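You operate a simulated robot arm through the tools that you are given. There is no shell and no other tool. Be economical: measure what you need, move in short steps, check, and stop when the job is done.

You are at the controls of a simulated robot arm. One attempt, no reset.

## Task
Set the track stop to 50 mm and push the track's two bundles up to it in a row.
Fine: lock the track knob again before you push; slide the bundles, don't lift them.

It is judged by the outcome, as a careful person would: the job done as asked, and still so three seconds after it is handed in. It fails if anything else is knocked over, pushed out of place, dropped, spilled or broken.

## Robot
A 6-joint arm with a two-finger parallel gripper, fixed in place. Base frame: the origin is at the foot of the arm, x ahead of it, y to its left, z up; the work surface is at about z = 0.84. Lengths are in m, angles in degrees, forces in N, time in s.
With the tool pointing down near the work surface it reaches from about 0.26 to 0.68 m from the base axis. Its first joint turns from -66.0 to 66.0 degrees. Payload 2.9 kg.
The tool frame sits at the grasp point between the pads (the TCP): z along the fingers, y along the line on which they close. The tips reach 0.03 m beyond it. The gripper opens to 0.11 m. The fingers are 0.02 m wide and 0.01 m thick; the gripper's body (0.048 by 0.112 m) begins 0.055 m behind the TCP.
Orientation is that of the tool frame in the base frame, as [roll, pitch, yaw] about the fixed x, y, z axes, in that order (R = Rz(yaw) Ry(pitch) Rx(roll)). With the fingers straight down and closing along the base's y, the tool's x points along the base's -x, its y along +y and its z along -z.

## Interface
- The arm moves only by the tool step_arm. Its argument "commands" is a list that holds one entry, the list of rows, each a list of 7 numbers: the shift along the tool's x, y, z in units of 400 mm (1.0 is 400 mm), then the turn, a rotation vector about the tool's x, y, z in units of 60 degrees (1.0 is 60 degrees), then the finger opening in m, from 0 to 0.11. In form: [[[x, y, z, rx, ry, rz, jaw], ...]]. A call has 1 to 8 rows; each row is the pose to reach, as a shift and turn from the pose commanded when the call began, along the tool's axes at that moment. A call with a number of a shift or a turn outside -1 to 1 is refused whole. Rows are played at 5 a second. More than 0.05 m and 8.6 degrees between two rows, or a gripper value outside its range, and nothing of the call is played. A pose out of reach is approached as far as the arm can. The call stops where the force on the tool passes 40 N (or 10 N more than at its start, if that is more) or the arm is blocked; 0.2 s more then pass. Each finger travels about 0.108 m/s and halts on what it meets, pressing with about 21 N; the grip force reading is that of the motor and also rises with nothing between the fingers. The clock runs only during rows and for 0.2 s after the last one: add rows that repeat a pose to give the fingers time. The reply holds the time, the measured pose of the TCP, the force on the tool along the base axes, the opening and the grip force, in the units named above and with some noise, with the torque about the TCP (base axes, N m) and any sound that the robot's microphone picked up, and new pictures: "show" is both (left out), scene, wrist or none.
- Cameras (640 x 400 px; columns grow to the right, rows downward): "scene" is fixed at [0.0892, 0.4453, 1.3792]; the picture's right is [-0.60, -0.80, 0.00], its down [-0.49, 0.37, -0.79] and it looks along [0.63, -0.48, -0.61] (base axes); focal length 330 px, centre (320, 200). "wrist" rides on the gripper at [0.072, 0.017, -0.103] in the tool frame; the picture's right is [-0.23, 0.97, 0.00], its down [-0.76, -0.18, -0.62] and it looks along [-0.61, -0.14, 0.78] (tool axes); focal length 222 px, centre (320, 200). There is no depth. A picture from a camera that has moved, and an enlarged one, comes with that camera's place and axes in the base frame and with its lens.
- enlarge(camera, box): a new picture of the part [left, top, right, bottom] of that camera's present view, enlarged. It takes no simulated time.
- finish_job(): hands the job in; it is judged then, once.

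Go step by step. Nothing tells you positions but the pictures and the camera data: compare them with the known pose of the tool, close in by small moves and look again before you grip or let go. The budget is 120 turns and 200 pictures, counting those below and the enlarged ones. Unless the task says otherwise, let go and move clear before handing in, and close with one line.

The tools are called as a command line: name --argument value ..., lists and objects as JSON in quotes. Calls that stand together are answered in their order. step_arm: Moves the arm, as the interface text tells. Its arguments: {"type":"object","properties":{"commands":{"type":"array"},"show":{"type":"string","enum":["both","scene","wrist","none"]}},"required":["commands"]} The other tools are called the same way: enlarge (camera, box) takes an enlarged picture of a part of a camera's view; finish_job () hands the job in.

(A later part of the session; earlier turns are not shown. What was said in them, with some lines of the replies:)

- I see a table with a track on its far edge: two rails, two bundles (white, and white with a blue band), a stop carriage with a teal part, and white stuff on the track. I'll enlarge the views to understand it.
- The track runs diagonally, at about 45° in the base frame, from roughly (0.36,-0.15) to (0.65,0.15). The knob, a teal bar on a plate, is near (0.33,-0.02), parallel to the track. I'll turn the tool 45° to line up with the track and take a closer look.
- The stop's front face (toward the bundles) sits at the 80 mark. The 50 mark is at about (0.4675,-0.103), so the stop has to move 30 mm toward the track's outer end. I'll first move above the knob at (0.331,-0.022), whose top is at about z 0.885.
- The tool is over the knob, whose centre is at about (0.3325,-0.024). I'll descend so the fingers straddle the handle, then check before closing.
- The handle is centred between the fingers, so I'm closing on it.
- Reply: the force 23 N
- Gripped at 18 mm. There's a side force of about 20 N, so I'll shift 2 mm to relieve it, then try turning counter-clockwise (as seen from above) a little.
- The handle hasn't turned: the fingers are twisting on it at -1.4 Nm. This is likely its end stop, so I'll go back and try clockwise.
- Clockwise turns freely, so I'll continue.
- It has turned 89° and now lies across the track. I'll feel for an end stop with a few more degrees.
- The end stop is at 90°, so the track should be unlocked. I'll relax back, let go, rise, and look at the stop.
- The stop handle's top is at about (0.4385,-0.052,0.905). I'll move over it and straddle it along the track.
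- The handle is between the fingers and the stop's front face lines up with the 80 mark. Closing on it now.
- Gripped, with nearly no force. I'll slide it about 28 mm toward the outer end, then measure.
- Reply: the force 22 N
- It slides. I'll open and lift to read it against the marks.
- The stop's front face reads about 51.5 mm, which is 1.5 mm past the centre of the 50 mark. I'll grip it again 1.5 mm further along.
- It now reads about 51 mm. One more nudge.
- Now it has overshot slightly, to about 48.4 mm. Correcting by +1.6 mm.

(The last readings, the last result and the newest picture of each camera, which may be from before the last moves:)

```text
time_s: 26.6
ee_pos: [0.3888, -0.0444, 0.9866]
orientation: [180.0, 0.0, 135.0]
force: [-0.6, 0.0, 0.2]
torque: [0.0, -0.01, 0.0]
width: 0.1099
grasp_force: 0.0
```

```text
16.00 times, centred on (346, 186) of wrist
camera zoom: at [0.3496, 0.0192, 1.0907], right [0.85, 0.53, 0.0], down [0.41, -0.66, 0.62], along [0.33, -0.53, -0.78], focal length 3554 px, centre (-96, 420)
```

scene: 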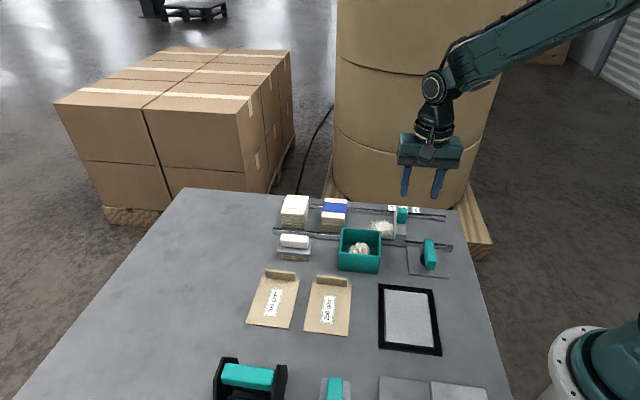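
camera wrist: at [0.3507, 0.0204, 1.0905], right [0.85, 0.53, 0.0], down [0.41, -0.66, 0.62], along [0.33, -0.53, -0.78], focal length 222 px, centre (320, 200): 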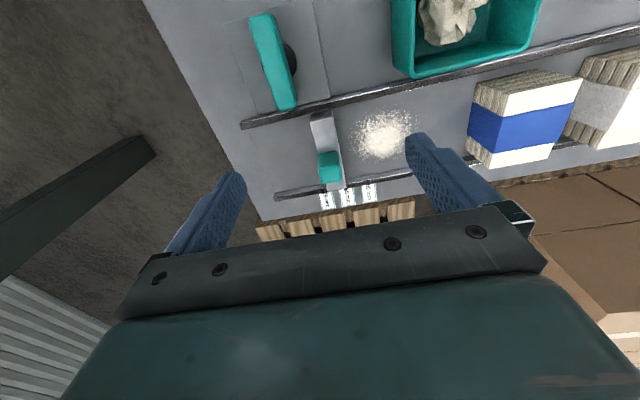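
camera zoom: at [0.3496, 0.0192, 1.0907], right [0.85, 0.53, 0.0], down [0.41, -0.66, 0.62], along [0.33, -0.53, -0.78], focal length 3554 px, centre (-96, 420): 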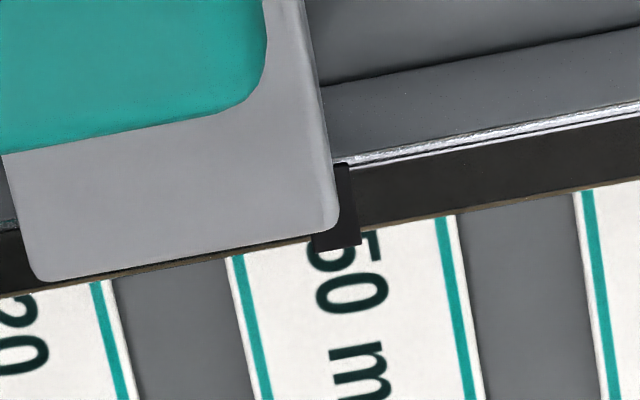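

It reads about 50.8 mm. One last small trim of -0.8 mm.

step_arm --commands '[[[-0.05, -0.002, 0.03, 0, 0, 0, 0.06], [-0.1, -0.002, 0.06, 0, 0, 0, 0.06], [-0.1, -0.002, 0.13, 0, 0, 0, 0.06], [-0.1, -0.002, 0.2, 0, 0, 0, 0.06], [-0.1, -0.002, 0.2, 0, 0, 0, 0.03], [-0.1, -0.002, 0.2, 0, 0, 0, 0.012], [-0.1, -0.002, 0.2, 0, 0, 0, 0.012], [-0.1, -0.002, 0.2, 0, 0, 0, 0.012]]]' --show "none"

step_arm --commands '[[[0, 0, 0, 0, 0, 0, 0.05], [0, 0, 0, 0, 0, 0, 0.06], [0, 0, -0.1, 0, 0, 0, 0.06], [0.05, 0, -0.17, 0, 0, 0, 0.11], [0.1, 0, -0.2, 0, 0, 0, 0.11], [0.1, 0, -0.2, 0, 0, 0, 0.11]]]' --show "wrist"

enlarge --camera "wrist" --box '[336, 180, 356, 192.5]'

```text
time_s: 28.4
ee_pos: [0.4178, -0.0726, 0.9046]
orientation: [-180.0, 0.0, 135.0]
force: [0.0, 1.0, -5.1]
torque: [-0.58, -0.84, 0.08]
width: 0.022
grasp_force: 45.2
```

```text
time_s: 29.8
ee_pos: [0.3902, -0.0453, 0.9836]
orientation: [180.0, 0.0, 135.0]
force: [0.0, -0.1, -0.1]
torque: [0.0, -0.04, 0.03]
width: 0.1099
grasp_force: 0.1
camera wrist: at [0.3504, 0.0188, 1.0901], right [0.85, 0.53, 0.0], down [0.41, -0.66, 0.62], along [0.33, -0.53, -0.78], focal length 222 px, centre (320, 200)
```

wrist: 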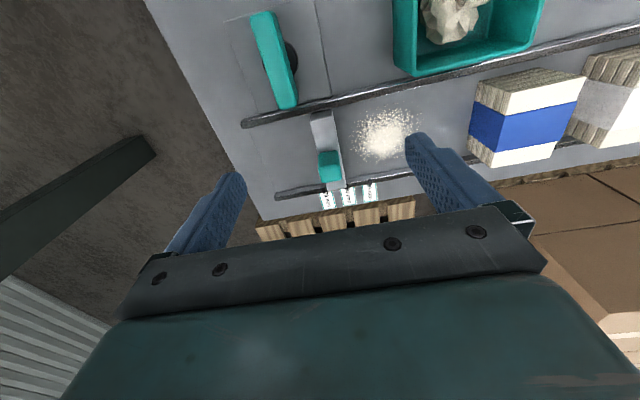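

```text
16.00 times, centred on (346, 186) of wrist
camera zoom: at [0.3504, 0.0188, 1.0901], right [0.85, 0.53, 0.0], down [0.41, -0.66, 0.62], along [0.33, -0.53, -0.78], focal length 3554 px, centre (-96, 420)
```

zoom: 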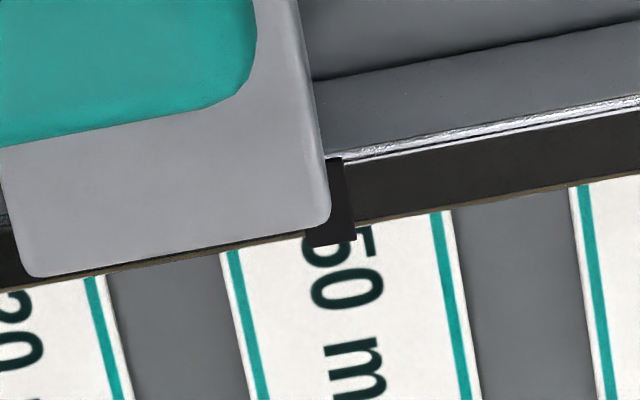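

The stop reads 50.5 mm, well within the mark. Next I'll go back to the knob to lock it.

step_arm --commands '[[[0.07, -0.031, 0, 0, 0, 0, 0.06], [0.139, -0.062, 0, 0, 0, 0, 0.06], [0.139, -0.062, 0.07, 0, 0, 0, 0.06], [0.139, -0.062, 0.14, 0, 0, 0, 0.06], [0.139, -0.062, 0.218, 0, 0, 0, 0.06], [0.139, -0.062, 0.218, 0, 0, 0, 0.06]]]' --show "wrist"

```text
time_s: 31.2
ee_pos: [0.3327, -0.0226, 0.8965]
orientation: [-180.0, 0.0, 135.0]
force: [-0.4, 0.4, 0.2]
torque: [-0.05, 0.01, -0.02]
width: 0.0599
grasp_force: 0.2
camera wrist: at [0.2931, 0.0403, 1.0025], right [0.85, 0.53, 0.0], down [0.41, -0.66, 0.62], along [0.33, -0.53, -0.78], focal length 222 px, centre (320, 200)
```

wrist: 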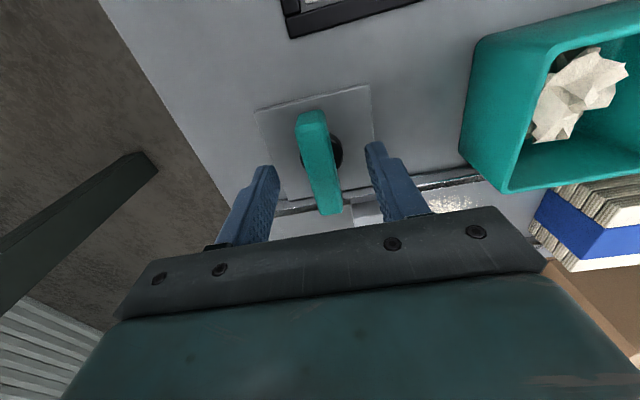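

Positioned over the handle. I'll close, then turn it back counter-clockwise in two steps.

step_arm --commands '[[[0, 0, 0, 0, 0, 0, 0.03], [0, 0, 0, 0, 0, 0, 0.01], [0, 0, 0, 0, 0, 0, 0.01], [0, 0, 0, 0, 0, -0.11, 0.01], [0, 0, 0, 0, 0, -0.22, 0.01], [0, 0, 0, 0, 0, -0.33, 0.01], [0, 0, 0, 0, 0, -0.44, 0.01], [0, 0, 0, 0, 0, -0.55, 0.01]]]' --show "none"

```text
time_s: 33.0
ee_pos: [0.3333, -0.0228, 0.899]
orientation: [-179.9, -0.1, 168.1]
force: [9.3, -0.8, -12.7]
torque: [0.17, 0.21, -0.02]
width: 0.0178
grasp_force: 44.8
```

step_arm --commands '[[[0, 0, 0, 0, 0, -0.125, 0.01], [0, 0, 0, 0, 0, -0.25, 0.01], [0, 0, 0, 0, 0, -0.375, 0.01], [0, 0, 0, 0, 0, -0.5, 0.01], [0, 0, 0, 0, 0, -0.625, 0.01], [0, 0, 0, 0, 0, -0.75, 0.01], [0, 0, 0, 0, 0, -0.875, 0.01], [0, 0, 0, 0, 0, -0.98, 0.01]]]' --show "wrist"

```text
time_s: 34.8
ee_pos: [0.3322, -0.0243, 0.8991]
orientation: [-179.8, 0.0, -133.3]
force: [12.7, -20.5, -14.2]
torque: [0.09, -0.03, -1.18]
width: 0.018
grasp_force: 45.1
camera wrist: at [0.2707, -0.0651, 1.003], right [-0.55, 0.83, 0.0], down [0.65, 0.43, 0.62], along [0.52, 0.34, -0.78], focal length 222 px, centre (320, 200)
```

wrist: 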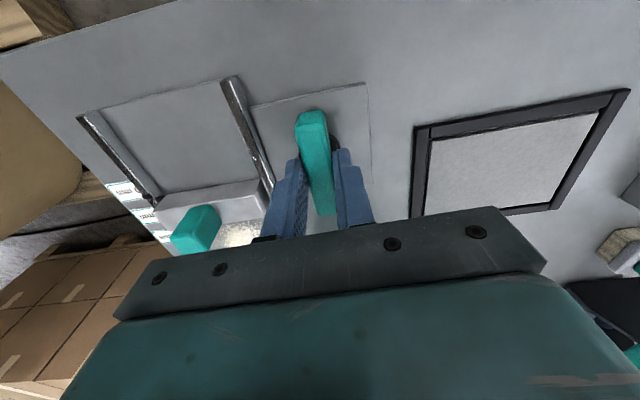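

It's against the locked end stop. I'll release, rise, and look along the track.

step_arm --commands '[[[0, 0, 0, 0, 0, 0, 0.05], [0, 0, 0, 0, 0, 0, 0.06], [0, 0, -0.1, 0, 0, 0, 0.06], [0, 0, -0.2, 0, 0, 0, 0.06], [0, 0, -0.3, 0, 0, 0, 0.06], [0, 0, -0.4, 0, 0, 0, 0.06], [-0.1, 0, -0.4, 0, 0, 0, 0.03], [-0.2, 0, -0.4, 0, 0, 0, 0.01]]]'

enlarge --camera "wrist" --box '[180, 20, 400, 160]'

enlarge --camera "scene" --box '[265, 185, 375, 275]'

```text
time_s: 36.6
ee_pos: [0.3877, 0.035, 1.0588]
orientation: [-180.0, 0.0, -133.2]
force: [0.2, 0.1, 0.4]
torque: [-0.02, 0.03, 0.03]
width: 0.0099
grasp_force: 0.1
camera wrist: at [0.3254, -0.0058, 1.1634], right [-0.55, 0.83, 0.0], down [0.65, 0.43, 0.62], along [0.52, 0.35, -0.78], focal length 222 px, centre (320, 200)
```

scene: 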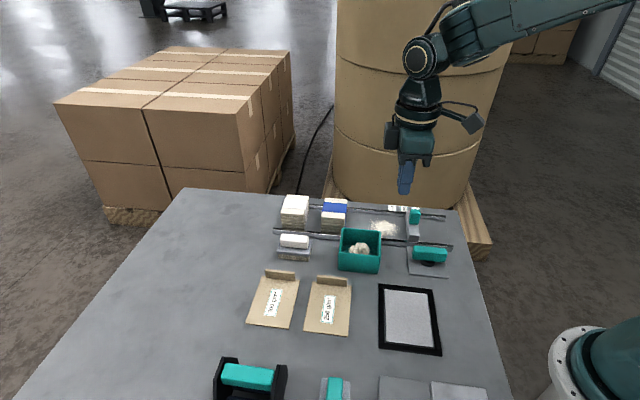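
wrist: 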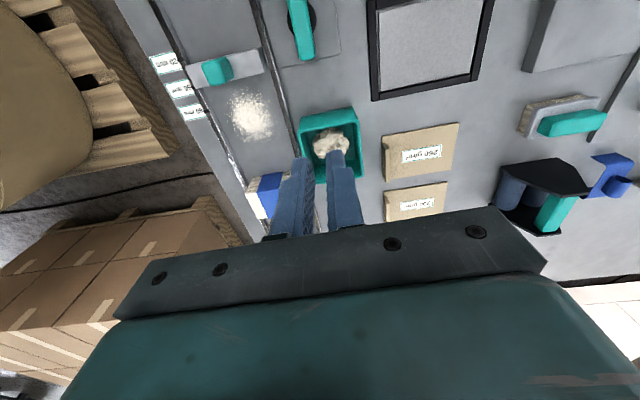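

```text
2.86 times, centred on (290, 90) of wrist
camera zoom: at [0.3254, -0.0058, 1.1634], right [-0.55, 0.83, 0.0], down [0.65, 0.43, 0.62], along [0.52, 0.35, -0.78], focal length 635 px, centre (406, 514)
```

zoom: 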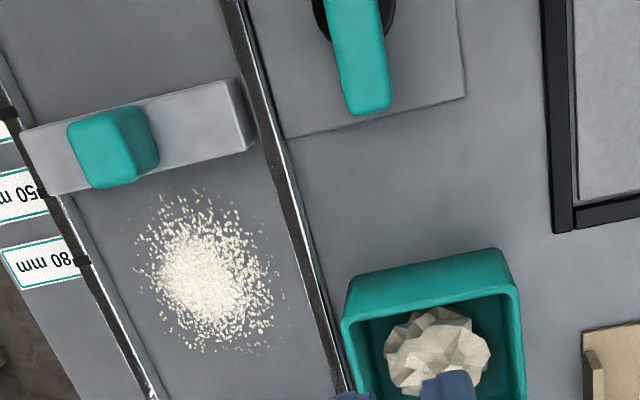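

```text
4.44 times, centred on (320, 230) of scene
camera zoom: at [0.0892, 0.4453, 1.3791], right [-0.6, -0.8, 0.0], down [-0.49, 0.37, -0.79], along [0.63, -0.48, -0.61], focal length 1467 px, centre (320, 67)
```

zoom: 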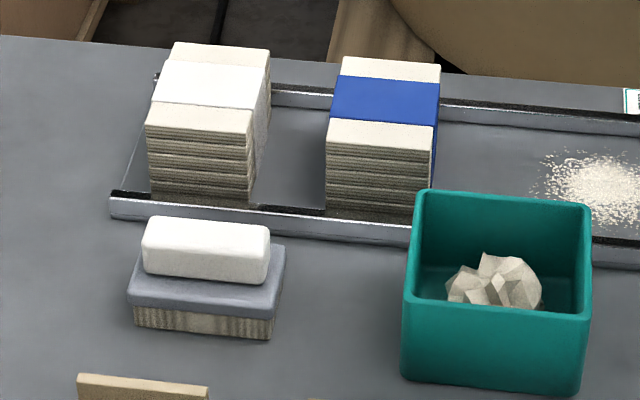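

The knob is locked and the stop stayed put. The bundles are blue (about 56×53 mm, top 0.90) and white (about 54×70 mm, top 0.894), with white's rear face at about (0.61,0.165)–(0.66,0.115). I'll move to a spot behind white at height, with the fingers spread 40 mm as a wide pusher.

step_arm --commands '[[[-0.09, -0.034, 0, 0, 0, 0.01, 0.04], [-0.18, -0.068, 0, 0, 0, 0.02, 0.04], [-0.27, -0.102, 0, 0, 0, 0.03, 0.04], [-0.36, -0.136, 0.03, 0, 0, 0.03, 0.04], [-0.45, -0.17, 0.06, 0, 0, 0.03, 0.04], [-0.54, -0.21, 0.09, 0, 0, 0.03, 0.04], [-0.62, -0.25, 0.12, 0, 0, 0.03, 0.04], [-0.6677, -0.269, 0.147, 0, 0, 0.03, 0.04]]]'

enlarge --camera "scene" --box '[250, 140, 370, 240]'

```text
time_s: 38.4
ee_pos: [0.6474, 0.1572, 0.9973]
orientation: [179.9, -0.1, -135.0]
force: [0.3, -0.3, 0.3]
torque: [0.0, -0.02, -0.01]
width: 0.0401
grasp_force: 0.1
camera wrist: at [0.584, 0.1179, 1.1025], right [-0.53, 0.85, 0.0], down [0.67, 0.41, 0.62], along [0.53, 0.33, -0.78], focal length 222 px, centre (320, 200)
```

scene: 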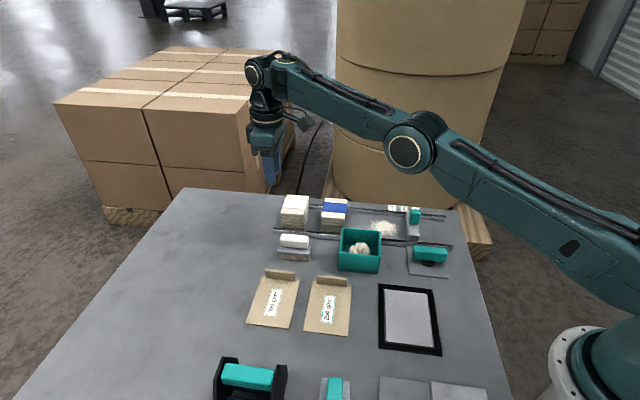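
wrist: 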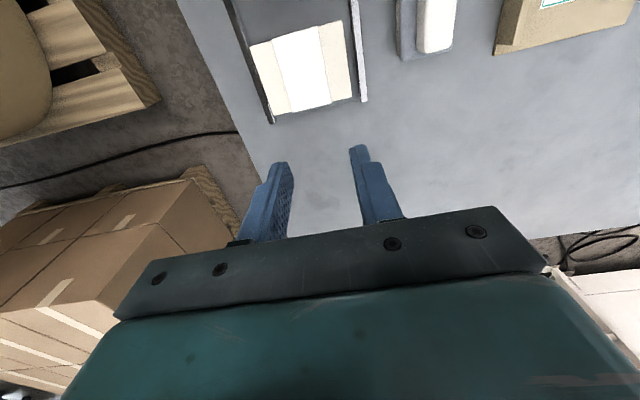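

```text
4.00 times, centred on (310, 190) of scene
camera zoom: at [0.0892, 0.4453, 1.3791], right [-0.6, -0.8, 0.0], down [-0.49, 0.37, -0.79], along [0.63, -0.48, -0.61], focal length 1320 px, centre (360, 240)
```

zoom: 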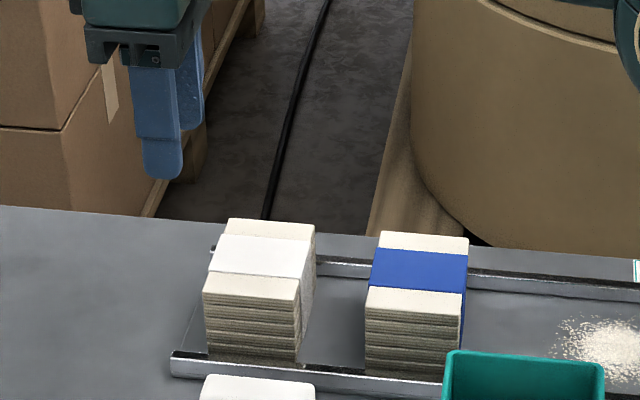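

White's rear face is at u≈0.553 and my fingers' front is at about 0.5605, with n centred. I'll back off 3 mm more and descend behind it.

step_arm --commands '[[[-0.008, 0, 0.06, 0, 0, 0, 0.04], [-0.008, 0, 0.12, 0, 0, 0, 0.04], [-0.008, 0, 0.18, 0, 0, 0, 0.04], [-0.008, 0, 0.24, 0, 0, 0, 0.04], [-0.008, 0, 0.28, 0, 0, 0, 0.04], [-0.008, 0, 0.28, 0, 0, 0, 0.04]]]' --show "wrist"

enlarge --camera "scene" --box '[250, 160, 346, 240]'

```text
time_s: 39.8
ee_pos: [0.6527, 0.1581, 0.8875]
orientation: [-180.0, -0.1, -135.0]
force: [-0.1, -0.7, 0.0]
torque: [0.03, 0.02, -0.05]
width: 0.0401
grasp_force: 0.0
camera wrist: at [0.5878, 0.1192, 0.9916], right [-0.53, 0.85, 0.0], down [0.66, 0.41, 0.62], along [0.53, 0.33, -0.78], focal length 222 px, centre (320, 200)
```

wrist: 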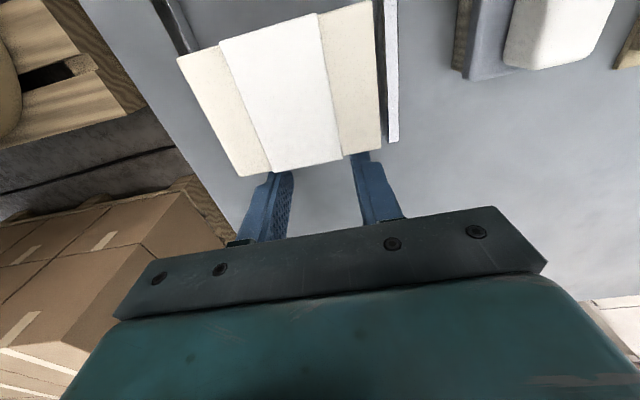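

```text
5.00 times, centred on (298, 200) of scene
camera zoom: at [0.0892, 0.4453, 1.3792], right [-0.6, -0.8, 0.0], down [-0.49, 0.37, -0.79], along [0.63, -0.48, -0.61], focal length 1650 px, centre (430, 200)
```

zoom: 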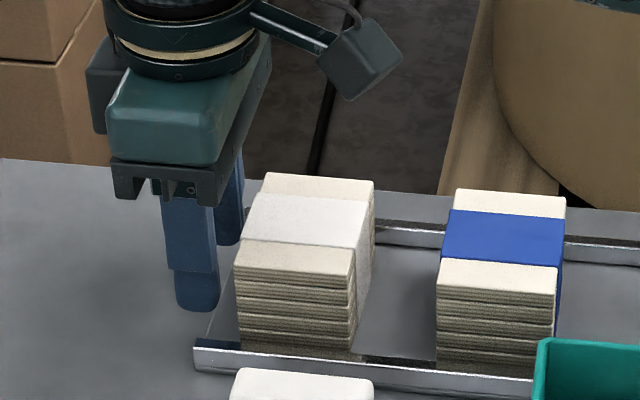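

The fingers are safely behind white, low and centred. I'll push gently along the track and check straightness.

step_arm --commands '[[[0.02, 0, 0.012, 0, 0, 0, 0.04], [0.045, 0, 0.012, 0, 0, 0, 0.04], [0.07, 0, 0.012, 0, 0, 0, 0.04], [0.095, 0, 0.012, 0, 0, 0, 0.04], [0.12, 0, 0.012, 0, 0, 0, 0.04], [0.145, 0, 0.012, 0, 0, 0, 0.04]]]' --show "wrist"

enlarge --camera "scene" --box '[270, 160, 398, 260]'

```text
time_s: 41.2
ee_pos: [0.6097, 0.1189, 0.882]
orientation: [179.9, 0.1, -135.0]
force: [-0.2, 0.5, 0.4]
torque: [-0.01, 0.02, -0.01]
width: 0.0401
grasp_force: 0.1
camera wrist: at [0.5462, 0.0791, 0.9871], right [-0.53, 0.85, 0.0], down [0.66, 0.41, 0.62], along [0.53, 0.33, -0.78], focal length 222 px, centre (320, 200)
```

wrist: 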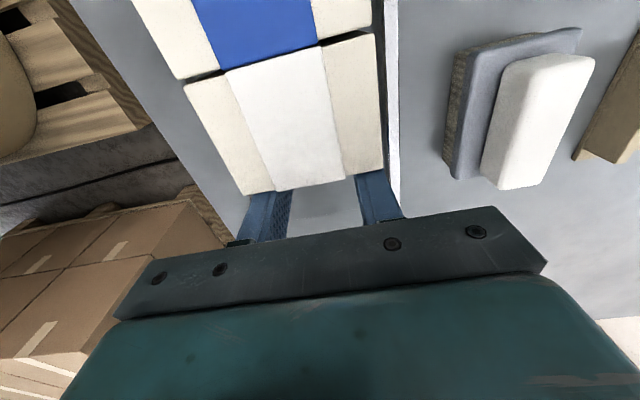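

```text
4.00 times, centred on (334, 210) of scene
camera zoom: at [0.0892, 0.4453, 1.3791], right [-0.6, -0.8, 0.0], down [-0.49, 0.37, -0.79], along [0.63, -0.48, -0.61], focal length 1320 px, centre (264, 160)
```

zoom: 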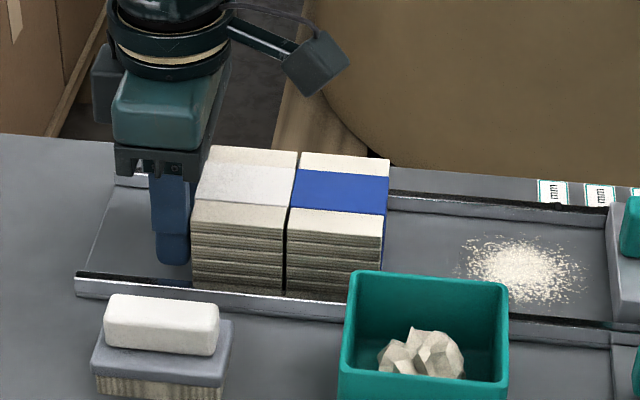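

The bundles are straight and nearly touching. The scraps patch looks flat and lay under the stop unmoved, so I'll keep pushing.

step_arm --commands '[[[0.03, 0, 0, 0, 0, 0, 0.04], [0.06, 0, 0, 0, 0, 0, 0.04], [0.09, 0, 0, 0, 0, 0, 0.04], [0.12, 0, 0, 0, 0, 0, 0.04], [0.15, 0, 0, 0, 0, 0, 0.04], [0.18, 0, 0, 0, 0, 0, 0.04], [0.21, 0, 0, 0, 0, 0, 0.04]]]' --show "wrist"

enlarge --camera "scene" --box '[310, 170, 438, 270]'

```text
time_s: 42.8
ee_pos: [0.5498, 0.061, 0.8823]
orientation: [180.0, 0.0, -135.0]
force: [0.6, 1.0, -0.3]
torque: [0.01, 0.0, 0.0]
width: 0.0399
grasp_force: 0.0
camera wrist: at [0.4867, 0.0193, 0.9871], right [-0.53, 0.85, 0.0], down [0.66, 0.41, 0.62], along [0.53, 0.33, -0.78], focal length 222 px, centre (320, 200)
```

wrist: 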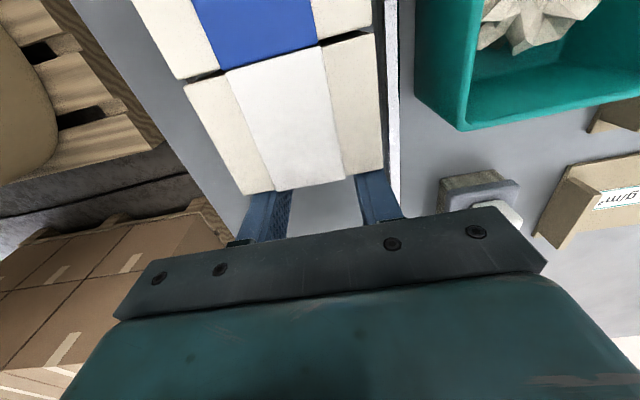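

```text
4.00 times, centred on (374, 220) of scene
camera zoom: at [0.0892, 0.4453, 1.3792], right [-0.6, -0.8, 0.0], down [-0.49, 0.37, -0.79], along [0.63, -0.48, -0.61], focal length 1320 px, centre (104, 120)
```

zoom: 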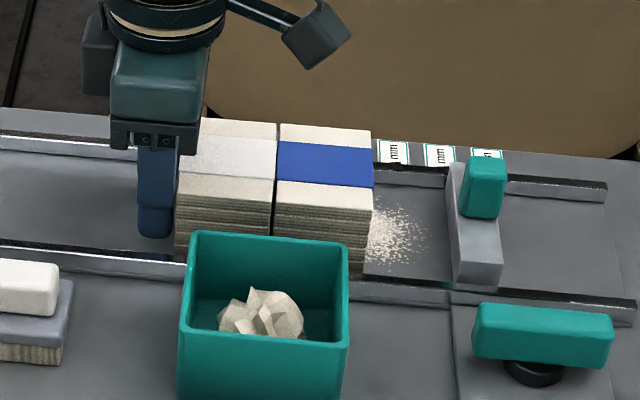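

About 47 mm remain. I'll push 36 mm, then continue slowly to contact.

step_arm --commands '[[[0.025, 0, 0, 0, 0, 0, 0.04], [0.05, 0, 0, 0, 0, 0, 0.04], [0.07, 0, 0, 0, 0, 0, 0.04], [0.09, 0, 0, 0, 0, 0, 0.04]]]' --show "none"

enlarge --camera "scene" --box '[330, 180, 426, 255]'

```text
time_s: 43.8
ee_pos: [0.5242, 0.0328, 0.8817]
orientation: [179.9, 0.0, -135.0]
force: [0.3, 0.9, -0.1]
torque: [-0.02, -0.01, -0.02]
width: 0.04
grasp_force: 0.0
```

```text
5.33 times, centred on (378, 218) of scene
camera zoom: at [0.0892, 0.4453, 1.3792], right [-0.6, -0.8, 0.0], down [-0.49, 0.37, -0.79], along [0.63, -0.48, -0.61], focal length 1760 px, centre (11, 107)
```

zoom: 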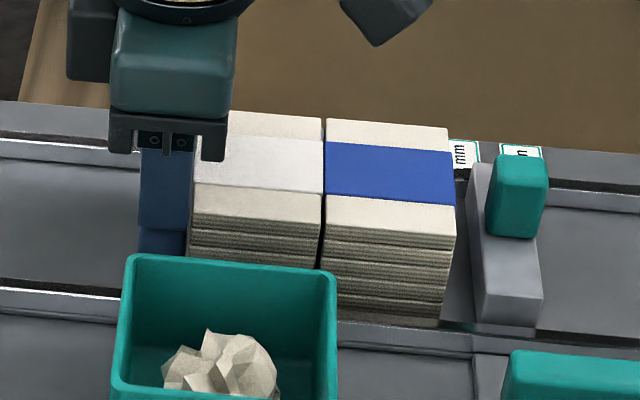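

About 13–15 mm left. Advancing 10 mm.

step_arm --commands '[[[0.01, 0, 0, 0, 0, 0, 0.04], [0.02, 0, 0, 0, 0, 0, 0.04], [0.025, 0, 0, 0, 0, 0, 0.04]]]' --show "none"

enlarge --camera "scene" --box '[378, 195, 426, 255]'

```text
time_s: 44.6
ee_pos: [0.5175, 0.0266, 0.8836]
orientation: [180.0, 0.0, -135.0]
force: [0.4, 0.5, -0.7]
torque: [0.0, -0.04, -0.03]
width: 0.0401
grasp_force: 0.1
```

```text
6.67 times, centred on (402, 225) of scene
camera zoom: at [0.0892, 0.4453, 1.3791], right [-0.6, -0.8, 0.0], down [-0.49, 0.37, -0.79], along [0.63, -0.48, -0.61], focal length 2200 px, centre (-227, 33)
```

zoom: 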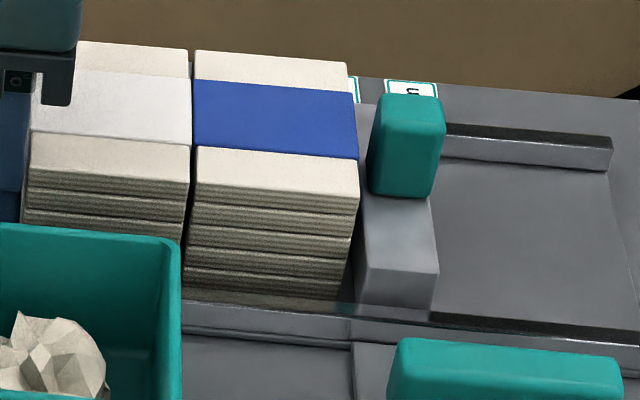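

A few mm remain. Pushing slowly to contact while watching the force.

step_arm --commands '[[[0.004, 0, 0, 0, 0, 0, 0.04], [0.008, 0, 0, 0, 0, 0, 0.04], [0.012, 0, 0, 0, 0, 0, 0.04], [0.012, 0, 0, 0, 0, 0, 0.04]]]' --show "none"

step_arm --commands '[[[0.003, 0, 0, 0, 0, 0, 0.04], [0.006, 0, 0, 0, 0, 0, 0.04], [0.006, 0, 0, 0, 0, 0, 0.04]]]' --show "none"

enlarge --camera "scene" --box '[378, 195, 426, 255]'

```text
time_s: 45.6
ee_pos: [0.5154, 0.0227, 0.8828]
orientation: [-180.0, 0.0, -134.9]
force: [1.1, 2.1, 0.0]
torque: [0.03, 0.03, -0.03]
width: 0.04
grasp_force: 0.0
```

```text
time_s: 46.4
ee_pos: [0.515, 0.022, 0.8832]
orientation: [-179.9, 0.2, -134.9]
force: [12.6, 13.7, 1.7]
torque: [-0.09, 0.06, -0.08]
width: 0.0401
grasp_force: 0.2
```

```text
6.67 times, centred on (402, 225) of scene
camera zoom: at [0.0895, 0.4456, 1.379], right [-0.6, -0.8, 0.0], down [-0.49, 0.37, -0.79], along [0.63, -0.48, -0.61], focal length 2200 px, centre (-227, 33)
```

zoom: 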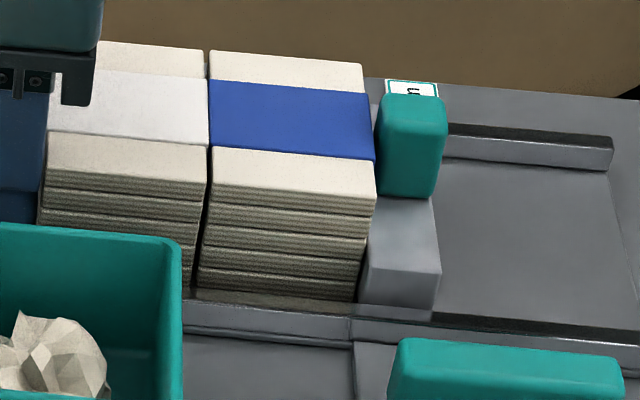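

There's a steady 18 N of contact: the row is seated on the stop. I'll back off, rise, and inspect.

step_arm --commands '[[[-0.02, 0, 0, 0, 0, 0, 0.04], [-0.06, 0, 0, 0, 0, 0, 0.04], [-0.1, 0, -0.05, 0, 0, 0, 0.04], [-0.1, 0, -0.15, 0, 0, 0, 0.04], [-0.1, 0, -0.25, 0, 0, 0, 0.04], [-0.1, 0, -0.35, 0, 0, 0, 0.04]]]' --show "scene"

enlarge --camera "scene" --box '[350, 190, 430, 250]'

enlarge --camera "wrist" --box '[180, 0, 400, 140]'

```text
time_s: 47.8
ee_pos: [0.5415, 0.0499, 1.0219]
orientation: [180.0, 0.1, -134.9]
force: [-0.5, 0.2, -0.4]
torque: [-0.01, 0.01, 0.01]
width: 0.04
grasp_force: 0.1
```

scene: 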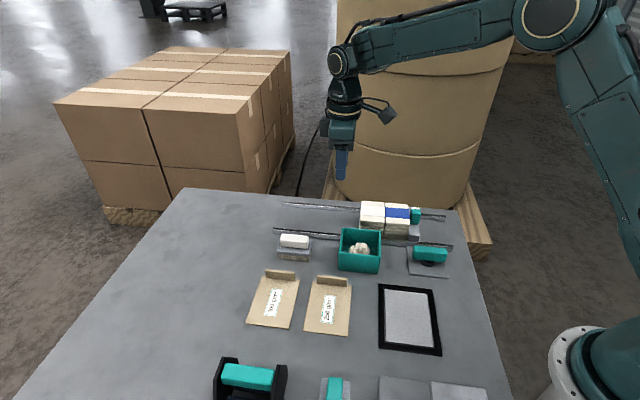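

```text
6.67 times, centred on (390, 220) of scene
camera zoom: at [0.0892, 0.4453, 1.3792], right [-0.6, -0.8, 0.0], down [-0.49, 0.37, -0.79], along [0.63, -0.48, -0.61], focal length 2200 px, centre (-147, 67)
```

zoom: 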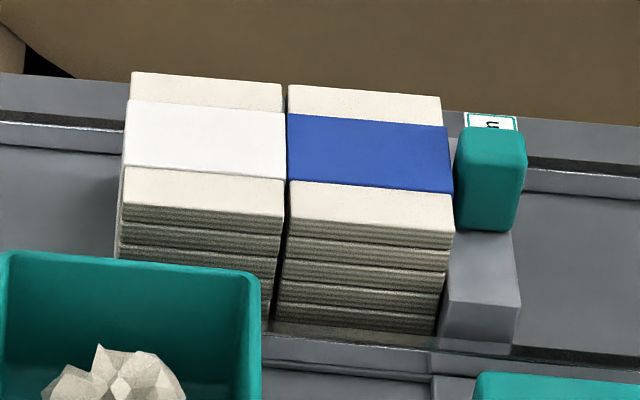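

```text
2.86 times, centred on (290, 70) of wrist
camera zoom: at [0.478, 0.0103, 1.1275], right [-0.53, 0.85, 0.0], down [0.66, 0.41, 0.62], along [0.53, 0.33, -0.78], focal length 635 px, centre (406, 571)
```

zoom: 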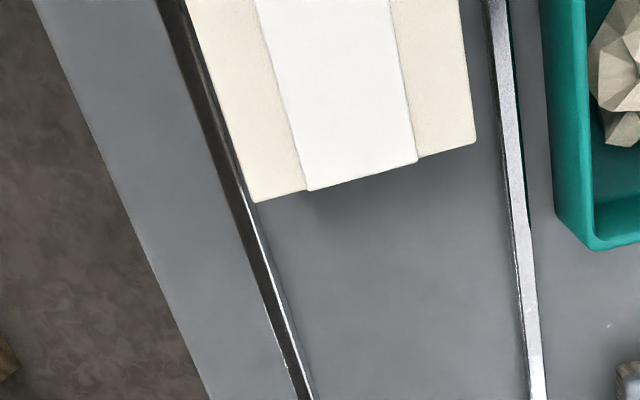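

The row looks tight. I'll check the stop's position and the gaps from above.

step_arm --commands '[[[0.1, 0, -0.05, 0, 0, 0, 0.04], [0.2, 0, -0.1, 0, 0, 0, 0.04], [0.3, 0, -0.1, 0, 0, 0, 0.04], [0.36, 0, -0.1, 0, 0, 0, 0.04], [0.36, 0, -0.1, 0, 0, 0, 0.04]]]' --show "wrist"

enlarge --camera "wrist" --box '[230, 0, 370, 100]'

enlarge --camera "scene" --box '[260, 180, 460, 305]'

```text
time_s: 49.0
ee_pos: [0.4395, -0.0517, 1.0626]
orientation: [180.0, 0.0, -135.0]
force: [-0.1, 0.6, -0.2]
torque: [-0.01, -0.03, -0.02]
width: 0.0399
grasp_force: 0.0
camera wrist: at [0.3757, -0.0915, 1.1673], right [-0.53, 0.85, 0.0], down [0.66, 0.41, 0.62], along [0.53, 0.33, -0.78], focal length 222 px, centre (320, 200)
```

wrist: 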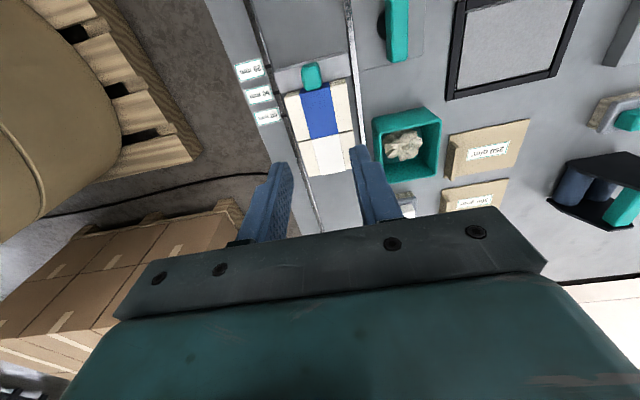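

```text
4.00 times, centred on (300, 50) of wrist
camera zoom: at [0.3757, -0.0915, 1.1673], right [-0.53, 0.85, 0.0], down [0.66, 0.41, 0.62], along [0.53, 0.33, -0.78], focal length 888 px, centre (400, 800)
```

zoom: 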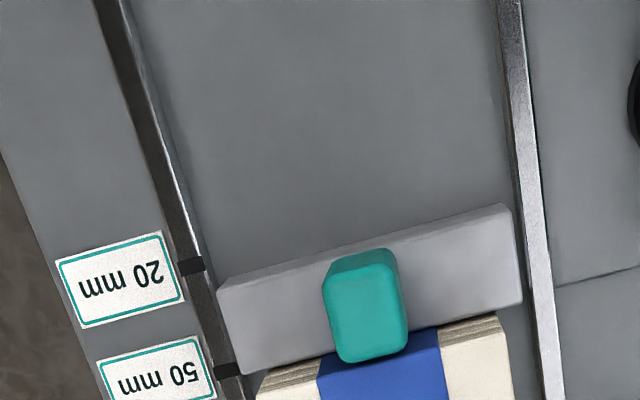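

```text
3.20 times, centred on (360, 242) of scene
camera zoom: at [0.0892, 0.4453, 1.3792], right [-0.6, -0.8, 0.0], down [-0.49, 0.37, -0.79], along [0.63, -0.48, -0.61], focal length 1056 px, centre (192, 64)
```

zoom: 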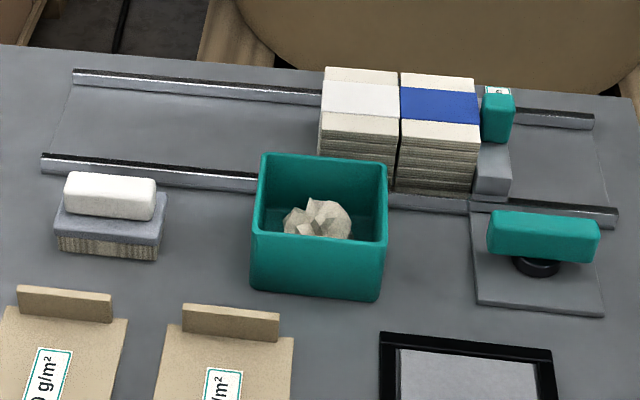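

enlarge --camera "wrist" --box '[265, 70, 365, 140]'

enlarge --camera "wrist" --box '[270, 80, 302, 100]'

```text
5.71 times, centred on (315, 105) of wrist
camera zoom: at [0.3757, -0.0915, 1.1673], right [-0.53, 0.85, 0.0], down [0.66, 0.41, 0.62], along [0.53, 0.33, -0.78], focal length 1269 px, centre (349, 743)
```

zoom: 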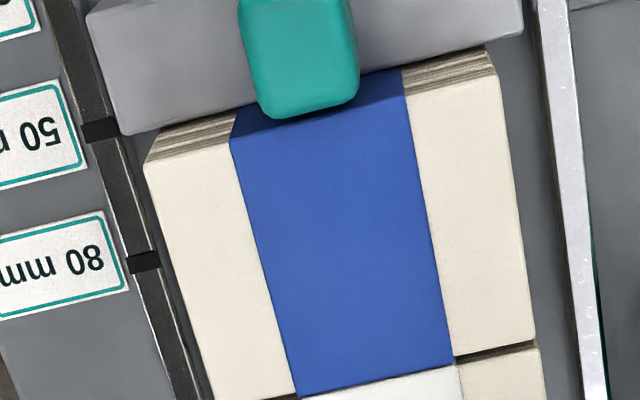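

```text
16.00 times, centred on (286, 90) of wrist
camera zoom: at [0.3757, -0.0915, 1.1673], right [-0.53, 0.85, 0.0], down [0.66, 0.41, 0.62], along [0.53, 0.33, -0.78], focal length 3554 px, centre (864, 1960)
```

zoom: 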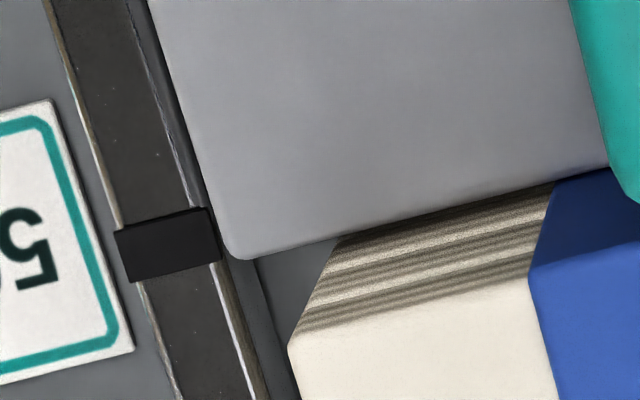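

The stop reads about 50.5 mm with the knob locked. The blue bundle is against the stop and white is against blue, and nothing else has moved. The arm is clear, so I'm handing in.

finish_job

```text
The job is handed in.
```

I set the track stop to 50 mm (it reads about 50.5), locked the knob again, and slid both bundles up to it in a row, blue against the stop and white against blue. The paper scraps lying on the track were left where they were and are now hidden under the bundles.
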